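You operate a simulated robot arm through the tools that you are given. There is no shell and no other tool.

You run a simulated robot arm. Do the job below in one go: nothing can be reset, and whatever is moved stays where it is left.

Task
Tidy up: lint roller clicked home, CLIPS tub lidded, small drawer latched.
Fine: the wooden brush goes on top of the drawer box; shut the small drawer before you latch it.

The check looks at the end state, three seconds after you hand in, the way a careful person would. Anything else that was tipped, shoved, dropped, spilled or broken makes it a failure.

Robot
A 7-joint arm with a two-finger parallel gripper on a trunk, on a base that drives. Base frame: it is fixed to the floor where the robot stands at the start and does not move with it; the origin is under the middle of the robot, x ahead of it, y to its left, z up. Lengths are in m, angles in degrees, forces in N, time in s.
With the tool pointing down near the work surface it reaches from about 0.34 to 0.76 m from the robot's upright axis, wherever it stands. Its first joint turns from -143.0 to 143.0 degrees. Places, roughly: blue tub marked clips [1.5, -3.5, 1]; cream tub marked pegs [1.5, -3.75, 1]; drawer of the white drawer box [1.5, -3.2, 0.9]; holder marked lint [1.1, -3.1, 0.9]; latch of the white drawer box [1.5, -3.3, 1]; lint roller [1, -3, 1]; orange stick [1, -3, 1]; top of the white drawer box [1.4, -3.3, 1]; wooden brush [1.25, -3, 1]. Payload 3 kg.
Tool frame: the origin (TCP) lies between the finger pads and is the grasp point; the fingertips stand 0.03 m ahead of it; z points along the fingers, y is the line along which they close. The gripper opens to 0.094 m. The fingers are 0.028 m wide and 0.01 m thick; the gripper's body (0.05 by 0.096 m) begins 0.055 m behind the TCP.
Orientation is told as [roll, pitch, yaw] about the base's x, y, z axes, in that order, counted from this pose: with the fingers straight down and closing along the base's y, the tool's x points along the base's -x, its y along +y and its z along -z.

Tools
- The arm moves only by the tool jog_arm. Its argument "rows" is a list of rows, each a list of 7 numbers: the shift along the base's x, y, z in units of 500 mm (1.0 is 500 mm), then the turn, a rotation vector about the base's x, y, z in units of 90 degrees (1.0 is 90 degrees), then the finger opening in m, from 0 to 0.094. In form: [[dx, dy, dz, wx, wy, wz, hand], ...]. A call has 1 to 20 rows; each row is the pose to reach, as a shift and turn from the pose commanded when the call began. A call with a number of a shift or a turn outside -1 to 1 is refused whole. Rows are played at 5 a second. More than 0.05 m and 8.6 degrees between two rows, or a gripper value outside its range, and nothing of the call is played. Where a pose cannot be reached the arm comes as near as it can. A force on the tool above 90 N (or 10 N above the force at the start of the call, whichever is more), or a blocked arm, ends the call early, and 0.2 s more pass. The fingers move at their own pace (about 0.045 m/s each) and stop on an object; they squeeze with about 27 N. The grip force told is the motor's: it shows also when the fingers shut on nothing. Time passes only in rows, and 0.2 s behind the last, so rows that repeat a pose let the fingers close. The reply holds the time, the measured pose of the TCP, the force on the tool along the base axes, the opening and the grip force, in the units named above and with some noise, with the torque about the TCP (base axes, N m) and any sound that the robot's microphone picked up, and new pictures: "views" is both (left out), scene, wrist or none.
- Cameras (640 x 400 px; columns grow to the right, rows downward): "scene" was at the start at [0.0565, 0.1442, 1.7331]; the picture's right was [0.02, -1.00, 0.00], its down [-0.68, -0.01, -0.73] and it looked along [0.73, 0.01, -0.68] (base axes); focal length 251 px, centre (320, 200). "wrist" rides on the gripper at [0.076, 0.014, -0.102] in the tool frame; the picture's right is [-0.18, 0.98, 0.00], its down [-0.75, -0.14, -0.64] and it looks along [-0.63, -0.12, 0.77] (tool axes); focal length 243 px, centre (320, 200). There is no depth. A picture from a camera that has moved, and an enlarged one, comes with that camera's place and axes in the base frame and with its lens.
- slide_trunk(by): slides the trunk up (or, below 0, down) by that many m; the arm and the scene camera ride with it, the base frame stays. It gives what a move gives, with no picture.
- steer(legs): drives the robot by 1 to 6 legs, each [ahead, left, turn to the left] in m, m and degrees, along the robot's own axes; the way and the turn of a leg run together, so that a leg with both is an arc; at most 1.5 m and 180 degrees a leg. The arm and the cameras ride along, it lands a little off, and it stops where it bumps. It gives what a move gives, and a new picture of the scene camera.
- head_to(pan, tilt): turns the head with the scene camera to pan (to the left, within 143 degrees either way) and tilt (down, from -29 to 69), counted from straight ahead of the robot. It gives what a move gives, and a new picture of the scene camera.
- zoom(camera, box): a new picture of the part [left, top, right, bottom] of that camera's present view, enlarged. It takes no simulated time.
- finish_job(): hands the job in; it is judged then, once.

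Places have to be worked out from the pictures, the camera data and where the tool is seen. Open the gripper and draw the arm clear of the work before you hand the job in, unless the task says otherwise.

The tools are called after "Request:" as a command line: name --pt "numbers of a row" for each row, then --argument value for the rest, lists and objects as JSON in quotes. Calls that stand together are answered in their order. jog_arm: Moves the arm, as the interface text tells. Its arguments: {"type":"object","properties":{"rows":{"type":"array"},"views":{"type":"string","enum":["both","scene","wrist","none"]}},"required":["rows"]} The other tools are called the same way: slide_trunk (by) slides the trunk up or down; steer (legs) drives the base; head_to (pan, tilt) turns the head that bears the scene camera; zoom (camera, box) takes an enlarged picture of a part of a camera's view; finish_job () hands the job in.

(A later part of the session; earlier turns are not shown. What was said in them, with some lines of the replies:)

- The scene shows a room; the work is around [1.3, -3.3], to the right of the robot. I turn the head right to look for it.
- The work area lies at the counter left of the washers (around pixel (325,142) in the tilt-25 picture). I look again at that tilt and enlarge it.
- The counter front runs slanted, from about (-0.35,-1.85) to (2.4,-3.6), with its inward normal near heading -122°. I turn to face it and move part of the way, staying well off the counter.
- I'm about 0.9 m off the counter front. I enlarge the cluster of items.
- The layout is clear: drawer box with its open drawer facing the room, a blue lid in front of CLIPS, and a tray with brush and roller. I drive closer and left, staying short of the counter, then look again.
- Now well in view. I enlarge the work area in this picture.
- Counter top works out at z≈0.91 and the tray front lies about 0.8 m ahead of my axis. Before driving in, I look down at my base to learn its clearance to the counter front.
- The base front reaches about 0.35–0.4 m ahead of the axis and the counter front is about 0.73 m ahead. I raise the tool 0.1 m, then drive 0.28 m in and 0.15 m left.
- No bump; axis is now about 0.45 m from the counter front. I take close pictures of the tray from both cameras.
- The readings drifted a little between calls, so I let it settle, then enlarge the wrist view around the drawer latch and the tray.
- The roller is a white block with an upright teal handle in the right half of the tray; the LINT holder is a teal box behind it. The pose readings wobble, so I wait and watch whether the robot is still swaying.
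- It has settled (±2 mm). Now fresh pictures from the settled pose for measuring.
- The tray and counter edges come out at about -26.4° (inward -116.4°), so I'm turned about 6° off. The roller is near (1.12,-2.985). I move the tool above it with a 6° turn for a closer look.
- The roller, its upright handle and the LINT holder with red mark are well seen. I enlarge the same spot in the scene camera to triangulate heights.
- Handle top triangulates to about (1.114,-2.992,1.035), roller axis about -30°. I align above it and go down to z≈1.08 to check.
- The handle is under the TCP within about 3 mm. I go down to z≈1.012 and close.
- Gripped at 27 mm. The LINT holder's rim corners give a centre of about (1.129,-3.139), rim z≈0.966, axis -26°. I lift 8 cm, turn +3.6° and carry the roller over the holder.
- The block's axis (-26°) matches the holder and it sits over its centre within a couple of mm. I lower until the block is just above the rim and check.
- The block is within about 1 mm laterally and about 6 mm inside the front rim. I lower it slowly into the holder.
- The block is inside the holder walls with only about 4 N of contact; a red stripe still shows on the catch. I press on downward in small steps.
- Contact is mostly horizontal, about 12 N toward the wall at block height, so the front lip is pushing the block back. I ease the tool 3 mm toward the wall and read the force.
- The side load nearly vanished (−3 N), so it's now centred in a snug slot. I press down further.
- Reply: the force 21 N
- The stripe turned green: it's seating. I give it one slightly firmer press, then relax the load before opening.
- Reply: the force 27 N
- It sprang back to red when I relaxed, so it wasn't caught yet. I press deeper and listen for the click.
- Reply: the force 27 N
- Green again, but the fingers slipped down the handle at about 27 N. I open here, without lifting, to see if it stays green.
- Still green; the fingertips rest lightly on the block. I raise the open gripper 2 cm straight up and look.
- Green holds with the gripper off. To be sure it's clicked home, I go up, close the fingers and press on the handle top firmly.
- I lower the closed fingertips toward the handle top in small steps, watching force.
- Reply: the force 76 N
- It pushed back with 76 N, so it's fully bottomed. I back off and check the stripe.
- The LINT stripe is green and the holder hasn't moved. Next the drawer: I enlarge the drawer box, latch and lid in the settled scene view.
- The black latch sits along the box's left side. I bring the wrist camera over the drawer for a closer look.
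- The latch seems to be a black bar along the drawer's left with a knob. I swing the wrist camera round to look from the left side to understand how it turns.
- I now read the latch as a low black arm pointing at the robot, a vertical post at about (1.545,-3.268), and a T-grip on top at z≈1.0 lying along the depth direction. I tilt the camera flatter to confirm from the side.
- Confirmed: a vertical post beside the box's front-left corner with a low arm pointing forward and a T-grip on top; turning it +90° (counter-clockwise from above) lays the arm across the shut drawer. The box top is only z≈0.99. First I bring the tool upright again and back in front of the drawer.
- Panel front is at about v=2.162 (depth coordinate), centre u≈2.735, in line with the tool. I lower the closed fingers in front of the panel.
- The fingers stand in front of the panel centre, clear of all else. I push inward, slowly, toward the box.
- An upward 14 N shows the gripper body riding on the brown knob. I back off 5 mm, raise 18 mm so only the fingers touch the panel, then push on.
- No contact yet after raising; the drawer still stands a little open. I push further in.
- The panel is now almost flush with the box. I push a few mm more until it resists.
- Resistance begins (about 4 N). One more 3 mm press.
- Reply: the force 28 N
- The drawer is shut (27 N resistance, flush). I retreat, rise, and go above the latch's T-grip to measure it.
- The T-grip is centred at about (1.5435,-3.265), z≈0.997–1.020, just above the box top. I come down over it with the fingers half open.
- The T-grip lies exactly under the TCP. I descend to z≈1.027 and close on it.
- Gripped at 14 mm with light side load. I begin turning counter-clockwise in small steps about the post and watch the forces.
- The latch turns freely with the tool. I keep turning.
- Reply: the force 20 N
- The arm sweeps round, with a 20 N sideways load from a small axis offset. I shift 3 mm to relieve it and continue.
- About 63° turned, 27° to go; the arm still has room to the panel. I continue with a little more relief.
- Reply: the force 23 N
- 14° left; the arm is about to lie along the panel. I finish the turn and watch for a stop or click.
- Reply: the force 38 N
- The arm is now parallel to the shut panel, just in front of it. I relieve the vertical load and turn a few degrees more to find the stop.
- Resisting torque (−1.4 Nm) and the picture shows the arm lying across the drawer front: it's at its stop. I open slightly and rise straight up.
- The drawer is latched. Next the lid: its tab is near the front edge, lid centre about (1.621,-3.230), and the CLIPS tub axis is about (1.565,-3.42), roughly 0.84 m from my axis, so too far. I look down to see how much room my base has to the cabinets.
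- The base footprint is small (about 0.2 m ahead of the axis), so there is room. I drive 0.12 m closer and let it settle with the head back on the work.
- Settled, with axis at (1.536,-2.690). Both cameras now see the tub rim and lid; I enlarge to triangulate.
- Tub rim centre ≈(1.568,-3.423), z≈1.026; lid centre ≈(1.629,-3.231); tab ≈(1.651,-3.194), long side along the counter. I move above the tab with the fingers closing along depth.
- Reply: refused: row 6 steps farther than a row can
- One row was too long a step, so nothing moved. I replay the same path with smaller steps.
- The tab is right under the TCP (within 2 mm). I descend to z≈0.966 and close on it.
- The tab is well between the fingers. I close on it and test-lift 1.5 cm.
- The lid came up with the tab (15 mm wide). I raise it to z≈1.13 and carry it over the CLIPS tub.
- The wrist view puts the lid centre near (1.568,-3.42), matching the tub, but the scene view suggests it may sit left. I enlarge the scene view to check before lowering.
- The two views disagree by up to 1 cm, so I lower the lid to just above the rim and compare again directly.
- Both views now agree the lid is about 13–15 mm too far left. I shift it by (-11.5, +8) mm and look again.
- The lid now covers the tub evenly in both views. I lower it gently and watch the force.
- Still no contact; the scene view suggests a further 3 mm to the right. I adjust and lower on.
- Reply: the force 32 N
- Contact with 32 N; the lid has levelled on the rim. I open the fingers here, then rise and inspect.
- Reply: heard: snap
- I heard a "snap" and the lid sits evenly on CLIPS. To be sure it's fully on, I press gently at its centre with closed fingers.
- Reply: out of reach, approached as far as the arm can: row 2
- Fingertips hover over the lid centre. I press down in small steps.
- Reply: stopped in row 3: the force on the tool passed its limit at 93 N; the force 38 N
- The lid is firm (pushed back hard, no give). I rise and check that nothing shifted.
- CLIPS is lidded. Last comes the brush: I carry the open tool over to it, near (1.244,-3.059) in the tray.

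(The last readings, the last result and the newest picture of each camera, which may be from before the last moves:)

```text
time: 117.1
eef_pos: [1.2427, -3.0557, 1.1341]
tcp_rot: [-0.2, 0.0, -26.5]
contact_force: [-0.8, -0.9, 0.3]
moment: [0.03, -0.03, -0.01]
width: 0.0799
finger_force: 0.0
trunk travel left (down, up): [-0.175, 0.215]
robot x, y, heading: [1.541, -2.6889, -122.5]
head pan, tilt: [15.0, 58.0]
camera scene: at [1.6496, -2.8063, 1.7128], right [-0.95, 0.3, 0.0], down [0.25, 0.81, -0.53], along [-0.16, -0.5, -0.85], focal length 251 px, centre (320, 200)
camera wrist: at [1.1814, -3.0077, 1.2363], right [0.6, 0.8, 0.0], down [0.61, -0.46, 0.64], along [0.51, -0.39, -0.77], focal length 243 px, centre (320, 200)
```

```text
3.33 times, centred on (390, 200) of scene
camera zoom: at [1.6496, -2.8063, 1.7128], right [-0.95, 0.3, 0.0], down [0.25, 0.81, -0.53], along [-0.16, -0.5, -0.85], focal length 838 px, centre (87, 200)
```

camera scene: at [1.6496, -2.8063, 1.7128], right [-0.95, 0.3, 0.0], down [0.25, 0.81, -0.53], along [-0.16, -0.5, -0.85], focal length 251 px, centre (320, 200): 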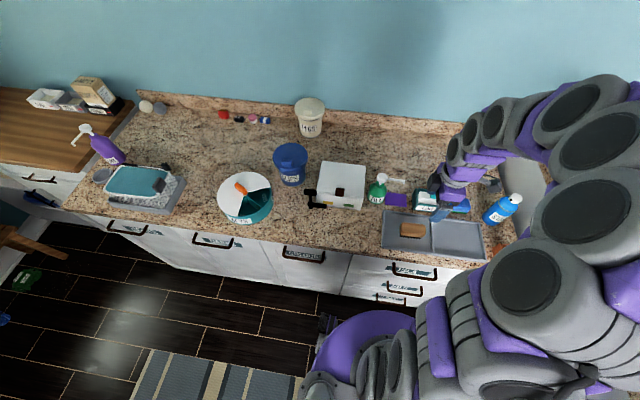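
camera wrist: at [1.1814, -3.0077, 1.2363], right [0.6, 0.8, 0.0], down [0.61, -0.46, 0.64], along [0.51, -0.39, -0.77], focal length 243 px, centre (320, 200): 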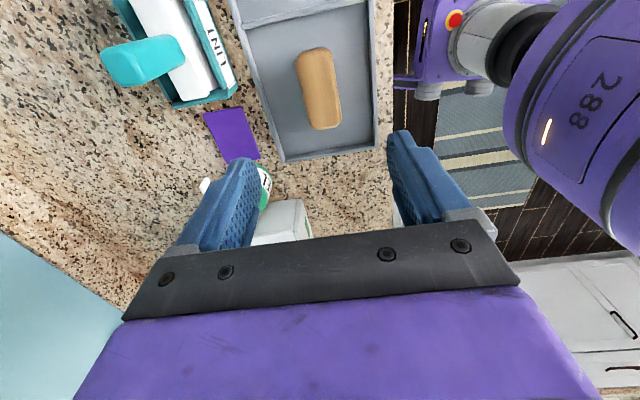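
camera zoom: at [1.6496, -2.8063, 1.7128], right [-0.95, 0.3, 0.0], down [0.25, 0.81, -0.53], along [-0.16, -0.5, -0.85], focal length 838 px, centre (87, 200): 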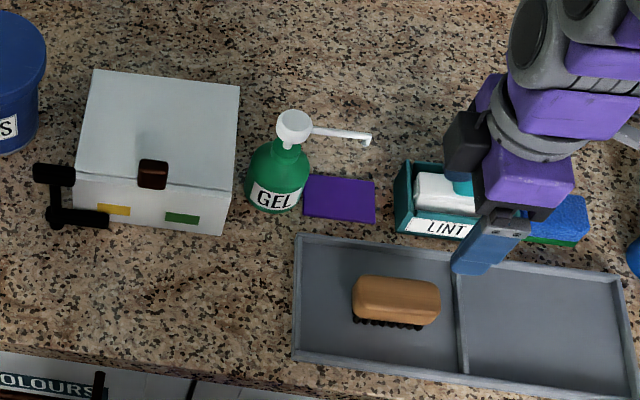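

The brush is right under the TCP and aligned. I narrow the fingers to 64 mm and descend to z≈0.964.

Request:
jog_arm --pt "0 0.003 -0.08 0 0 -0.01 0.066" --pt "0 0.003 -0.16 0 0 -0.02 0.066" --pt "0 0.003 -0.24 0 0 -0.02 0.066" --pt "0 0.003 -0.3 0 0 -0.02 0.066" --pt "0 0.003 -0.34 0 0 -0.02 0.066" --pt "0 0.003 -0.34 0 0 -0.02 0.066" --views "both"

Request:
zoom --camera "scene" --box '[360, 170, 460, 250]'

```text
time: 118.5
eef_pos: [1.2435, -3.0558, 0.9611]
tcp_rot: [-0.1, -0.1, -28.1]
contact_force: [-0.6, 0.1, 0.0]
moment: [0.02, -0.01, 0.03]
width: 0.066
finger_force: 0.1
trunk travel left (down, up): [-0.175, 0.215]
robot x, y, heading: [1.5368, -2.6885, -122.6]
head pan, tilt: [15.0, 58.0]
camera scene: at [1.6482, -2.8065, 1.7129], right [-0.95, 0.3, 0.0], down [0.25, 0.81, -0.53], along [-0.16, -0.5, -0.85], focal length 251 px, centre (320, 200)
camera wrist: at [1.1827, -3.0067, 1.0644], right [0.63, 0.78, 0.0], down [0.6, -0.48, 0.64], along [0.5, -0.4, -0.77], focal length 243 px, centre (320, 200)
```

scene: 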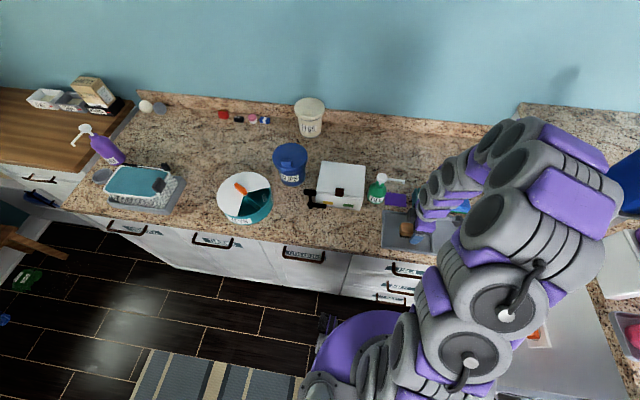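
wrist: 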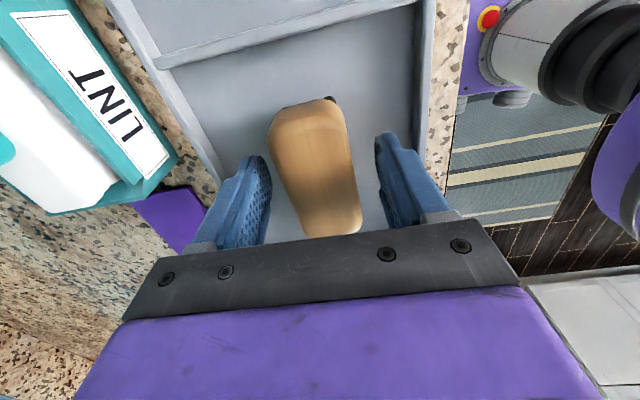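

```text
5.00 times, centred on (410, 210) of scene
camera zoom: at [1.6482, -2.8065, 1.7129], right [-0.95, 0.3, 0.0], down [0.25, 0.81, -0.53], along [-0.16, -0.5, -0.85], focal length 1257 px, centre (-130, 150)
```

zoom: 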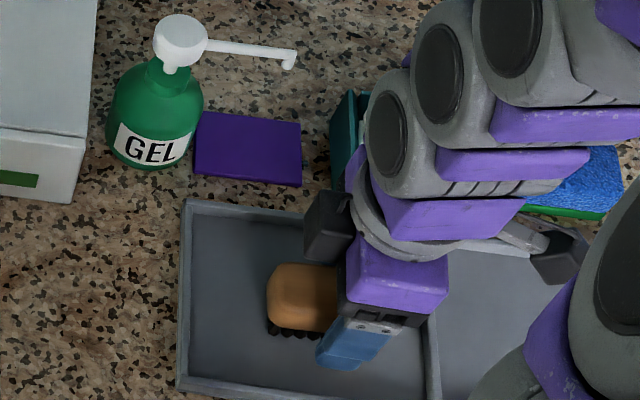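

The brush lies between the fingers. I close and lift slightly.

Request:
jog_arm --pt "0 0 0 0 0 0 0.045" --pt "0 0 0 0 0 0 0.025" --pt "0 0 0 0 0 0 0.025" --pt "0 0 0 0 0 0 0.025" --pt "0 0 0.03 0 0 0 0.025" --pt "0 0 0.06 0 0 0 0.025" --pt "0 0 0.14 0 0 0 0.025" --pt "0 0 0.22 0 0 0 0.025" --pt "0 0 0.3 0 0 0 0.025" --pt "0 0 0.3 0 0 0 0.025" --views "both"

Request:
zoom --camera "scene" --box '[340, 150, 480, 250]'

```text
time: 120.7
eef_pos: [1.2414, -3.0579, 1.113]
tcp_rot: [-0.1, -0.2, -28.3]
contact_force: [-0.2, 1.1, -0.3]
moment: [0.0, -0.02, -0.03]
width: 0.0406
finger_force: 27.1
trunk travel left (down, up): [-0.175, 0.215]
robot x, y, heading: [1.5369, -2.6911, -122.6]
head pan, tilt: [15.0, 58.0]
camera scene: at [1.6481, -2.8068, 1.7128], right [-0.95, 0.3, 0.0], down [0.25, 0.81, -0.53], along [-0.16, -0.5, -0.85], focal length 251 px, centre (320, 200)
camera wrist: at [1.1808, -3.0081, 1.2143], right [0.63, 0.78, 0.0], down [0.6, -0.48, 0.64], along [0.5, -0.4, -0.77], focal length 243 px, centre (320, 200)
```

scene: 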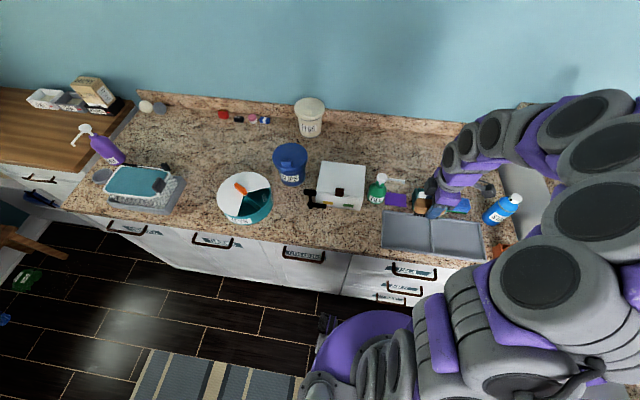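
wrist: 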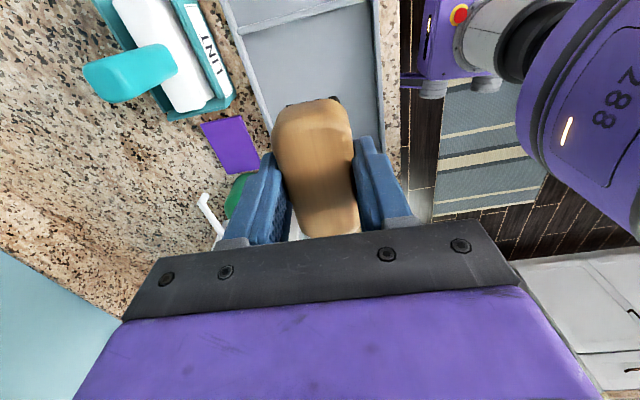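

```text
4.00 times, centred on (410, 200) of scene
camera zoom: at [1.6481, -2.8068, 1.7128], right [-0.95, 0.3, 0.0], down [0.25, 0.81, -0.53], along [-0.16, -0.5, -0.85], focal length 1005 px, centre (-40, 200)
```

zoom: 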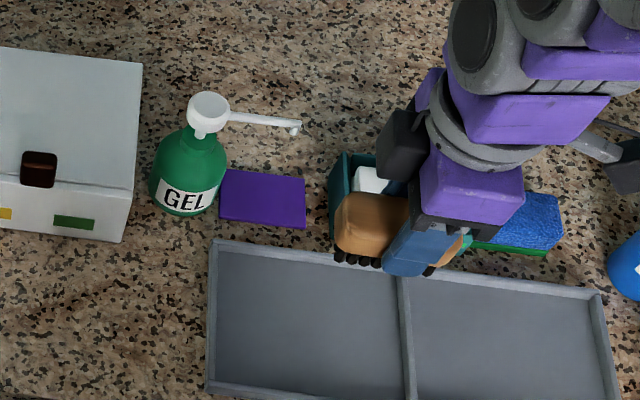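

The brush is held (41 mm). I raise it clear of the pump bottle and carry it over the drawer box's top, near (1.416,-3.30).

Request:
jog_arm --pt "0 0 0.08 0 0 0.01 0.025" --pt "0 0 0.16 0 0 0.02 0.025" --pt "0.05 -0.06 0.18 0 0 0.02 0.025" --pt "0.1 -0.12 0.18 0 0 0.02 0.025" --pt "0.15 -0.19 0.18 0 0 0.02 0.025" --pt "0.2 -0.26 0.18 0 0 0.02 0.025" --pt "0.25 -0.33 0.18 0 0 0.02 0.025" --pt "0.3 -0.4 0.18 0 0 0.02 0.025" --pt "0.349 -0.481 0.18 0 0 0.02 0.025" --pt "0.349 -0.481 0.18 0 0 0.02 0.025" --pt "0.349 -0.481 0.18 0 0 0.02 0.025" --views "both"

Request:
zoom --camera "scene" --box '[290, 120, 400, 220]'

Request:
zoom --camera "wrist" --box '[160, 20, 480, 240]'

```text
time: 123.1
eef_pos: [1.4113, -3.2966, 1.2049]
tcp_rot: [-0.1, -0.1, -26.4]
contact_force: [-0.2, 0.7, -0.9]
moment: [0.0, -0.01, 0.03]
width: 0.0402
finger_force: 27.4
trunk travel left (down, up): [-0.175, 0.215]
robot x, y, heading: [1.5384, -2.6922, -122.5]
head pan, tilt: [15.0, 58.0]
camera scene: at [1.6488, -2.808, 1.7127], right [-0.95, 0.3, 0.0], down [0.25, 0.81, -0.53], along [-0.16, -0.5, -0.85], focal length 251 px, centre (320, 200)
camera wrist: at [1.3504, -3.249, 1.3066], right [0.6, 0.8, 0.0], down [0.61, -0.46, 0.64], along [0.51, -0.39, -0.77], focal length 243 px, centre (320, 200)
```

scene: 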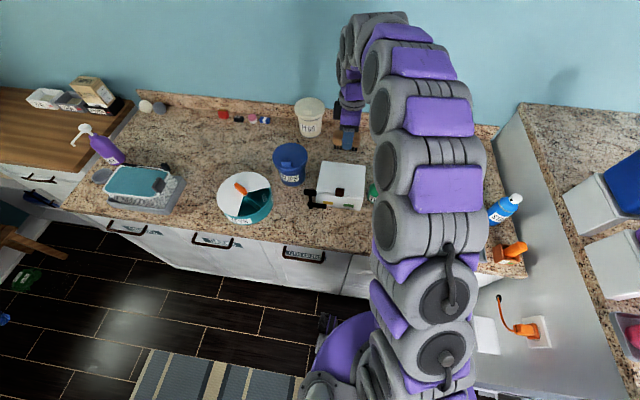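
wrist: 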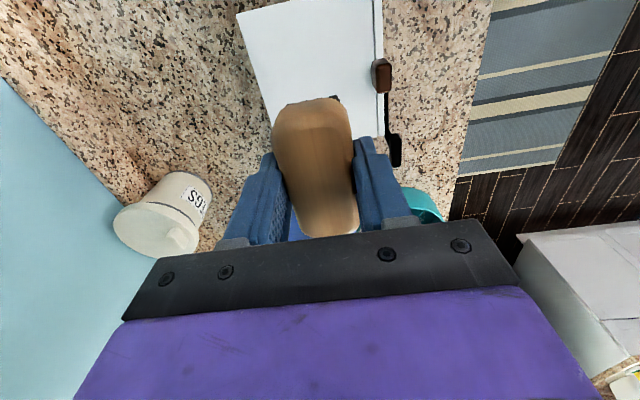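

```text
4.00 times, centred on (345, 170) of scene
camera zoom: at [1.6488, -2.808, 1.7127], right [-0.95, 0.3, 0.0], down [0.25, 0.81, -0.53], along [-0.16, -0.5, -0.85], focal length 1005 px, centre (220, 320)
```

zoom: 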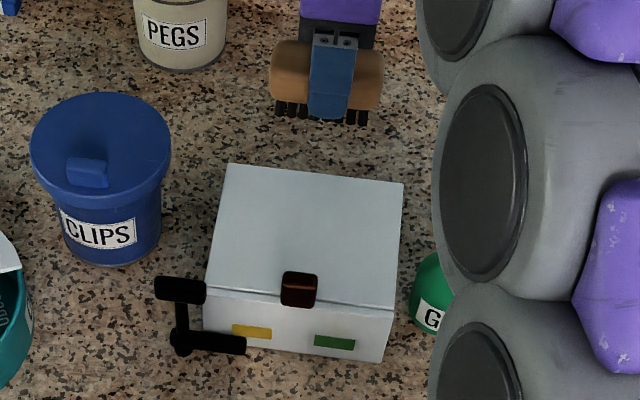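

```text
1.82 times, centred on (320, 130) of wrist
camera zoom: at [1.3504, -3.249, 1.3066], right [0.6, 0.8, 0.0], down [0.61, -0.46, 0.64], along [0.51, -0.39, -0.77], focal length 441 px, centre (320, 327)
```

zoom: 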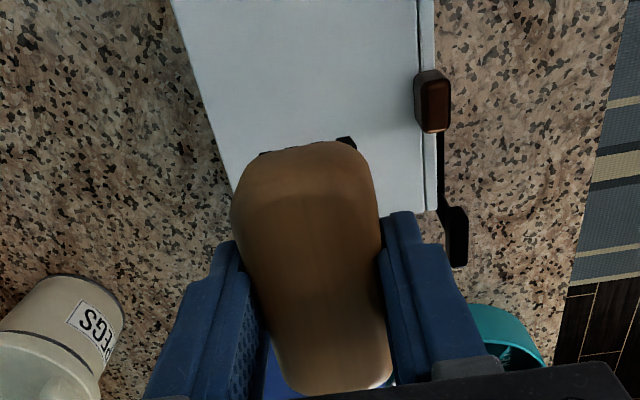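

The box top's centre works out at (1.409,-3.305); the brush is right over it. I lower it, slowly at the end.

Request:
jog_arm --pt "-0.002 -0.008 -0.09 0 0 0 0.025" --pt "-0.002 -0.008 -0.18 0 0 0 0.025" --pt "-0.002 -0.008 -0.25 0 0 0 0.025" --pt "-0.002 -0.008 -0.3 0 0 0 0.025" --pt "-0.002 -0.008 -0.316 0 0 0 0.025" --views "both"

Request:
zoom --camera "scene" --box '[290, 130, 390, 220]'

```text
time: 124.3
eef_pos: [1.4162, -3.3023, 1.0457]
tcp_rot: [-0.2, 0.0, -26.5]
contact_force: [-0.4, 0.6, -1.5]
moment: [0.01, -0.02, -0.02]
width: 0.0404
finger_force: 26.7
trunk travel left (down, up): [-0.175, 0.215]
robot x, y, heading: [1.5353, -2.6895, -122.6]
head pan, tilt: [15.0, 58.0]
camera scene: at [1.651, -2.8096, 1.7125], right [-0.95, 0.3, 0.0], down [0.25, 0.81, -0.53], along [-0.16, -0.5, -0.85], focal length 251 px, centre (320, 200)
camera wrist: at [1.3552, -3.2549, 1.1489], right [0.6, 0.8, 0.0], down [0.61, -0.46, 0.64], along [0.51, -0.39, -0.77], focal length 243 px, centre (320, 200)
```

scene: 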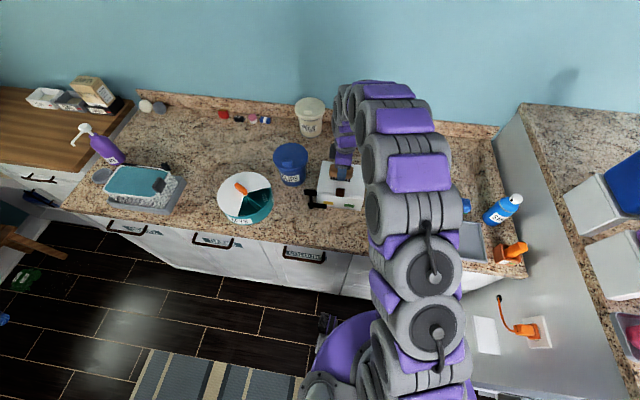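
wrist: 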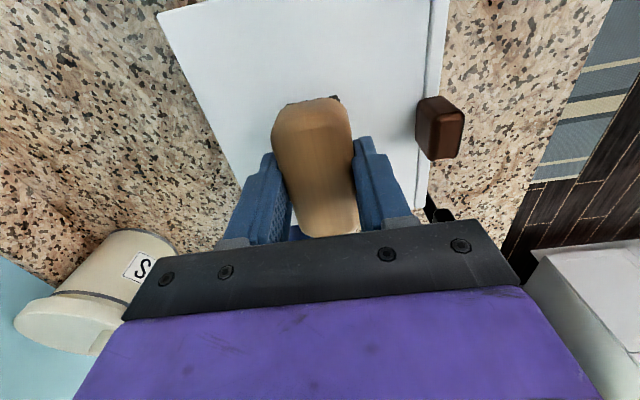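

```text
4.44 times, centred on (340, 175) of scene
camera zoom: at [1.651, -2.8096, 1.7125], right [-0.95, 0.3, 0.0], down [0.25, 0.81, -0.53], along [-0.16, -0.5, -0.85], focal length 1117 px, centre (231, 311)
```

zoom: 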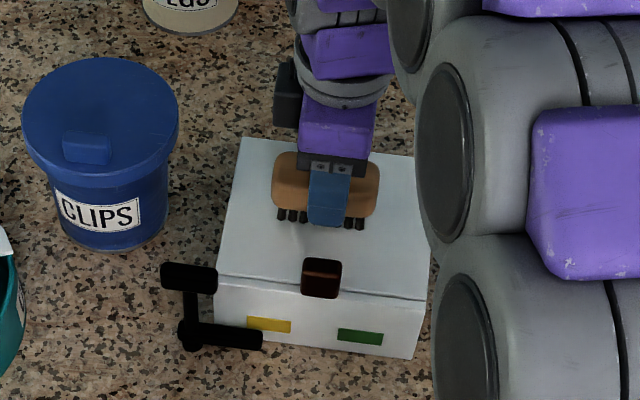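

The brush is just above the box top and well centred. I lower in 3 mm steps until I feel it.

Request:
jog_arm --pt "0 0 -0.006 0 0 0 0.025" --pt "0 0 -0.012 0 0 0 0.025" --pt "0 0 -0.016 0 0 0 0.025" --views "none"

```text
time: 125.1
eef_pos: [1.4172, -3.3015, 1.0392]
tcp_rot: [-0.5, -0.1, -26.5]
contact_force: [1.0, -0.6, 22.3]
moment: [-0.1, -0.05, 0.03]
width: 0.0404
finger_force: 26.9
trunk travel left (down, up): [-0.175, 0.215]
robot x, y, heading: [1.5351, -2.6865, -122.4]
head pan, tilt: [15.0, 58.0]
```

It's resting on the box (22 N). I ease up 1.5 mm, open, and rise straight up.

Request:
jog_arm --pt "0 0 0.003 0 0 0 0.025" --pt "0 0 0.003 0 0 0 0.05" --pt "0 0 0.003 0 0 0 0.06" --pt "0 0 0.003 0 0 0 0.06" --pt "0 0 0.06 0 0 0 0.06" --pt "0 0 0.14 0 0 0 0.06" --pt "0 0 0.22 0 0 0 0.06" --pt "0 0 0.3 0 0 0 0.06" --pt "0 0 0.38 0 0 0 0.06" --views "both"

Request:
zoom --camera "scene" --box '[290, 130, 390, 220]'

```text
time: 127.1
eef_pos: [1.4192, -3.3019, 1.2287]
tcp_rot: [-0.1, 0.1, -26.5]
contact_force: [0.2, -0.2, 0.6]
moment: [0.02, -0.01, -0.02]
width: 0.0599
finger_force: 0.0
trunk travel left (down, up): [-0.175, 0.215]
robot x, y, heading: [1.5371, -2.6878, -122.4]
head pan, tilt: [15.0, 58.0]
camera scene: at [1.6509, -2.8076, 1.7126], right [-0.95, 0.3, 0.0], down [0.25, 0.81, -0.53], along [-0.16, -0.5, -0.85], focal length 251 px, centre (320, 200)
camera wrist: at [1.358, -3.2551, 1.3314], right [0.6, 0.8, 0.0], down [0.61, -0.46, 0.64], along [0.51, -0.39, -0.77], focal length 243 px, centre (320, 200)
```

scene: 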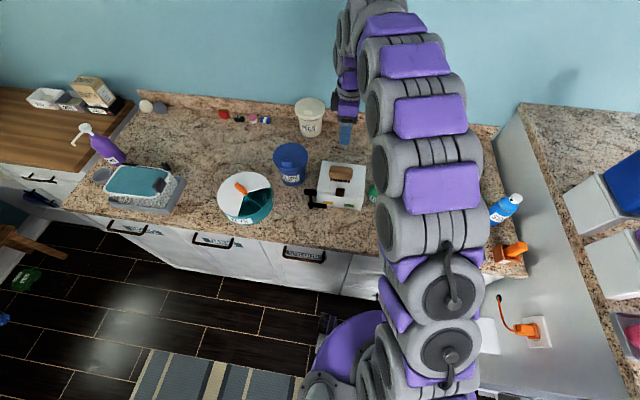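
wrist: 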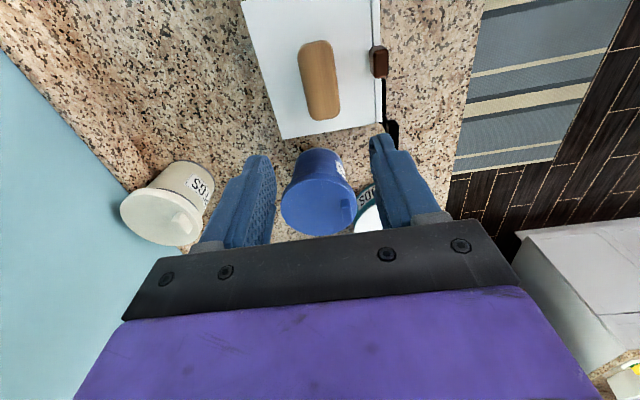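

```text
4.44 times, centred on (340, 175) of scene
camera zoom: at [1.6509, -2.8076, 1.7126], right [-0.95, 0.3, 0.0], down [0.25, 0.81, -0.53], along [-0.16, -0.5, -0.85], focal length 1117 px, centre (231, 311)
```

zoom: 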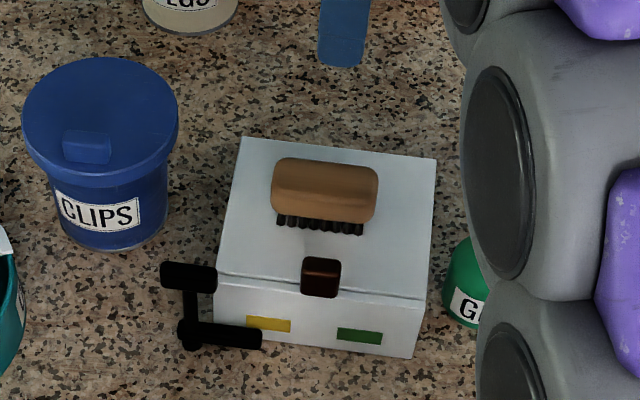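

The brush sits squarely on the drawer box; drawer latched, lid on. I back the robot away to draw the arm clear, then inspect everything.

Request:
steer --legs '[[-0.4, 0, 0]]'

Request:
head_to --pan 0 --tilt 42

Request:
jog_arm --pt "0 0 0 0 0 0 0.09" --pt "0 0 0 0 0 0 0.09" --pt "0 0 0 0 0 0 0.09" --pt "0 0 0 0 0 0 0.09" --pt "0 0 0 0 0 0 0.09" --pt "0 0 0 0 0 0 0.09" --pt "0 0 0 0 0 0 0.09" --pt "0 0 0 0 0 0 0.09" --pt "0 0 0 0 0 0 0.09" --pt "0 0 0 0 0 0 0.09" --views "both"

Request:
zoom --camera "scene" --box '[200, 130, 420, 260]'

```text
time: 129.7
eef_pos: [1.635, -2.9569, 1.2297]
tcp_rot: [-0.2, 0.0, -26.7]
contact_force: [-0.3, -0.8, 0.0]
moment: [-0.01, -0.01, 0.01]
width: 0.06
finger_force: 0.1
trunk travel left (down, up): [-0.175, 0.215]
robot x, y, heading: [1.7585, -2.3461, -122.7]
head pan, tilt: [15.0, 58.0]
camera scene: at [1.8704, -2.4643, 1.7126], right [-0.95, 0.31, 0.0], down [0.26, 0.81, -0.53], along [-0.16, -0.5, -0.85], focal length 251 px, centre (320, 200)
```

scene: 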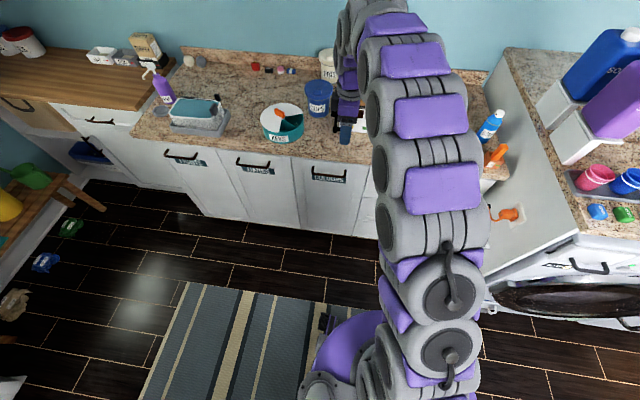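

```text
time: 130.4
eef_pos: [1.6347, -2.956, 1.2291]
tcp_rot: [-0.3, -0.2, -26.8]
contact_force: [-1.2, 0.8, 0.0]
moment: [0.0, 0.04, 0.02]
width: 0.06
finger_force: 0.1
trunk travel left (down, up): [-0.175, 0.215]
robot x, y, heading: [1.7548, -2.3423, -122.7]
head pan, tilt: [0.0, 42.0]
camera scene: at [1.8458, -2.4701, 1.7339], right [-0.84, 0.54, 0.0], down [0.36, 0.57, -0.74], along [-0.4, -0.62, -0.67], focal length 251 px, centre (320, 200)
```

scene: 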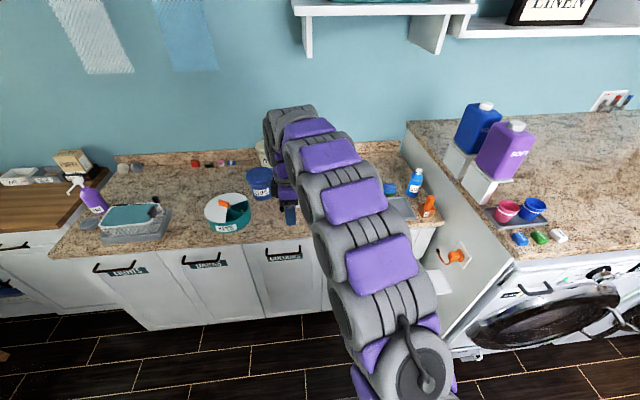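

```text
time: 132.7
eef_pos: [1.6345, -2.9556, 1.2294]
tcp_rot: [-0.2, 0.0, -26.9]
contact_force: [-0.6, 0.8, -0.7]
moment: [0.01, 0.0, -0.03]
width: 0.0902
finger_force: 0.1
trunk travel left (down, up): [-0.175, 0.215]
robot x, y, heading: [1.757, -2.3454, -122.8]
head pan, tilt: [0.0, 42.0]
camera scene: at [1.8457, -2.47, 1.734], right [-0.84, 0.54, 0.0], down [0.36, 0.56, -0.74], along [-0.4, -0.62, -0.67], focal length 251 px, centre (320, 200)
camera wrist: at [1.5736, -2.9077, 1.3322], right [0.61, 0.79, 0.0], down [0.61, -0.46, 0.64], along [0.51, -0.39, -0.77], focal length 243 px, centre (320, 200)
```

scene: 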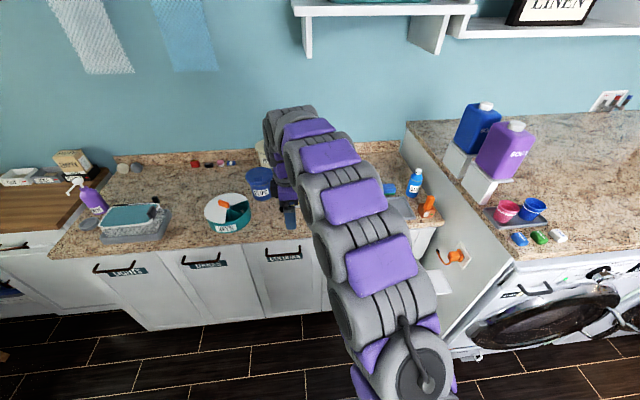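
wrist: 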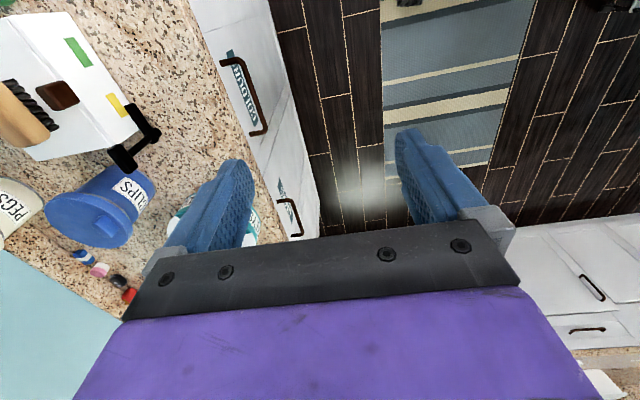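

```text
2.91 times, centred on (310, 195) of scene
camera zoom: at [1.8457, -2.47, 1.734], right [-0.84, 0.54, 0.0], down [0.36, 0.56, -0.74], along [-0.4, -0.62, -0.67], focal length 731 px, centre (349, 214)
```

zoom: 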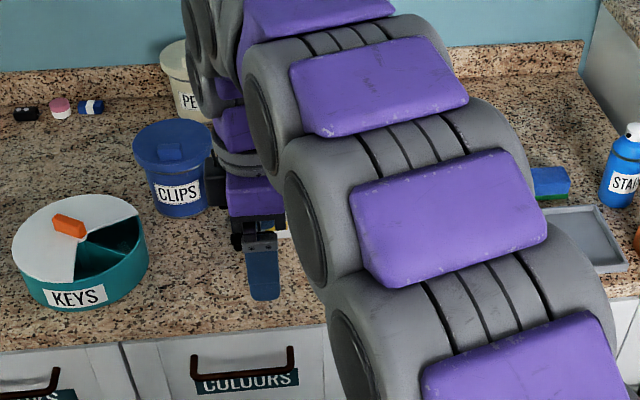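

The arm blocks the view of the LINT holder. I turn the base left 35° (arm swings over free space) and look back with the head.

Request:
steer --legs '[[-0.1, 0, 0], [0, 0, 35]]'

Request:
head_to --pan -38 --tilt 38

Request:
jog_arm --pt "0 0 0 0 0 0 0.09" --pt "0 0 0 0 0 0 0.09" --pt "0 0 0 0 0 0 0.09" --pt "0 0 0 0 0 0 0.09" --pt "0 0 0 0 0 0 0.09" --pt "0 0 0 0 0 0 0.09" --pt "0 0 0 0 0 0 0.09" --pt "0 0 0 0 0 0 0.09" --views "scene"

Request:
zoom --camera "scene" --box '[200, 120, 400, 240]'

```text
time: 135.4
eef_pos: [2.0552, -2.832, 1.2304]
tcp_rot: [-0.2, -0.1, 7.7]
contact_force: [0.3, 0.3, 0.1]
moment: [0.0, 0.01, 0.0]
width: 0.0901
finger_force: 0.1
trunk travel left (down, up): [-0.175, 0.215]
robot x, y, heading: [1.8089, -2.259, -88.4]
head pan, tilt: [0.0, 42.0]
camera scene: at [1.9546, -2.3124, 1.7341], right [-1.0, -0.03, 0.0], down [-0.02, 0.67, -0.74], along [0.02, -0.74, -0.67], focal length 251 px, centre (320, 200)
```

scene: 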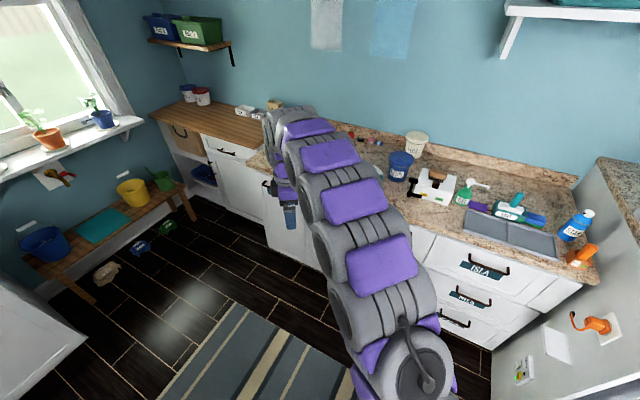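

```text
time: 136.5
eef_pos: [2.0558, -2.831, 1.23]
tcp_rot: [-0.4, -0.1, 7.7]
contact_force: [0.1, 0.5, 0.1]
moment: [0.02, 0.03, -0.02]
width: 0.09
finger_force: 0.0
trunk travel left (down, up): [-0.175, 0.215]
robot x, y, heading: [1.8099, -2.262, -88.2]
head pan, tilt: [-38.0, 38.0]
camera scene: at [1.9026, -2.2984, 1.7401], right [-0.81, 0.59, 0.0], down [0.36, 0.5, -0.79], along [-0.47, -0.63, -0.62], focal length 251 px, centre (320, 200)
```

scene: 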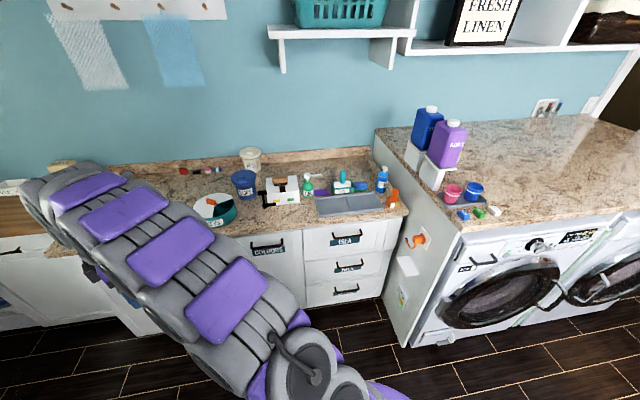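

```text
time: 138.3
eef_pos: [2.0543, -2.8322, 1.2307]
tcp_rot: [-0.3, -0.1, 7.7]
contact_force: [-0.7, -0.3, 0.2]
moment: [0.02, 0.01, -0.02]
width: 0.0898
finger_force: 0.1
trunk travel left (down, up): [-0.175, 0.215]
robot x, y, heading: [1.8124, -2.2573, -88.4]
head pan, tilt: [-38.0, 38.0]
camera scene: at [1.9024, -2.2984, 1.7401], right [-0.81, 0.59, 0.0], down [0.36, 0.5, -0.79], along [-0.47, -0.63, -0.62], focal length 251 px, centre (320, 200)
```

scene: 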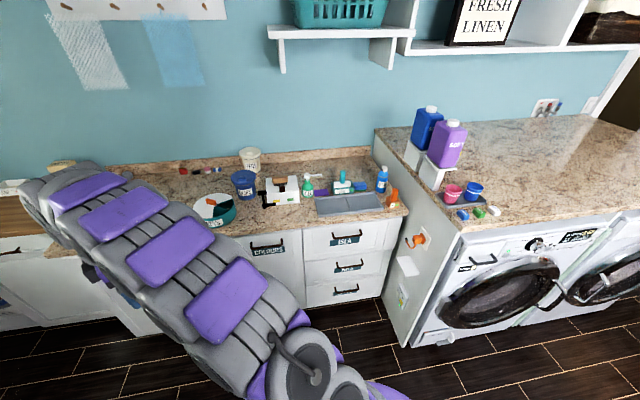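

```text
3.20 times, centred on (300, 180) of scene
camera zoom: at [1.9024, -2.2984, 1.7401], right [-0.81, 0.59, 0.0], down [0.36, 0.5, -0.79], along [-0.47, -0.63, -0.62], focal length 804 px, centre (384, 264)
```

zoom: 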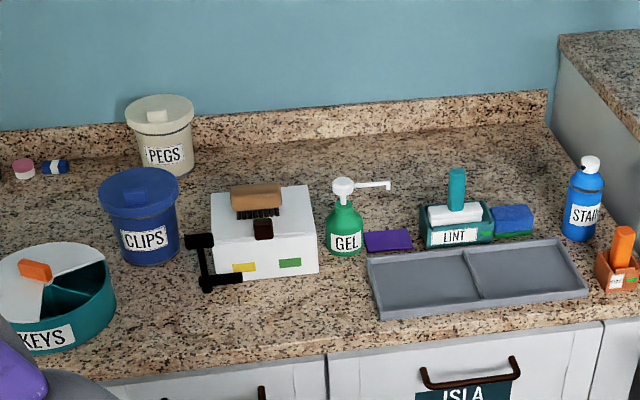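

Request:
zoom --camera "scene" --box '[315, 160, 365, 200]'

Request:
zoom --camera "scene" --box '[225, 150, 305, 215]'

```text
10.00 times, centred on (340, 180) of scene
camera zoom: at [1.9024, -2.2984, 1.7401], right [-0.81, 0.59, 0.0], down [0.36, 0.5, -0.79], along [-0.47, -0.63, -0.62], focal length 2513 px, centre (120, 400)
```

zoom: 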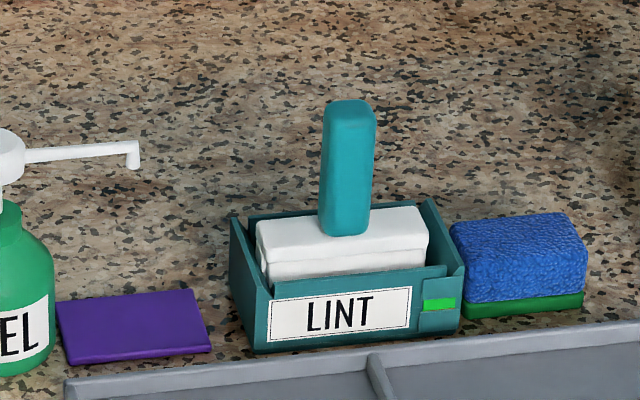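

```text
6.15 times, centred on (265, 182) of scene
camera zoom: at [1.9024, -2.2984, 1.7401], right [-0.81, 0.59, 0.0], down [0.36, 0.5, -0.79], along [-0.47, -0.63, -0.62], focal length 1547 px, centre (658, 308)
```

zoom: 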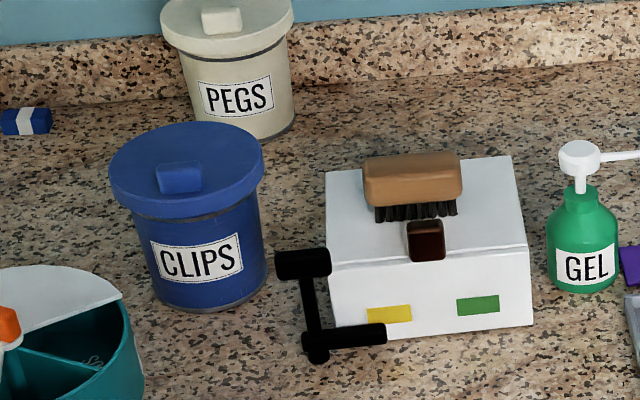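

The LINT stripe is green, CLIPS is lidded just like PEGS, the drawer is shut with the latch across it and the brush on top, and nothing else has moved. The gripper is open and the arm is clear, so I hand the job in.

Request:
finish_job

```text
The job is handed in.
```

I finished the tidy-up and handed it in. The result of the check hasn't come back to me. In the last pictures before hand-in:

- **Lint roller:** it is pressed to the bottom of the LINT holder and the stripe on the holder is green. I never heard a click. An early attempt came back out (stripe red) when I lifted while still gripping it. I pressed it down again, and the stripe stayed green after I let go.
- **CLIPS tub:** the lid is on and level. I heard a "snap", and the lid didn't give when I pressed its centre. That press reached 93 N, more than I intended, but the pictures showed nothing shifted.
- **Small drawer:** I shut it first, then turned the latch to its stop. The latch arm now lies across the drawer front.
- **Wooden brush:** it is resting in the middle of the drawer box's top.

I saw nothing else tipped, moved or spilled. The gripper is open and the arm is well clear of the counter.
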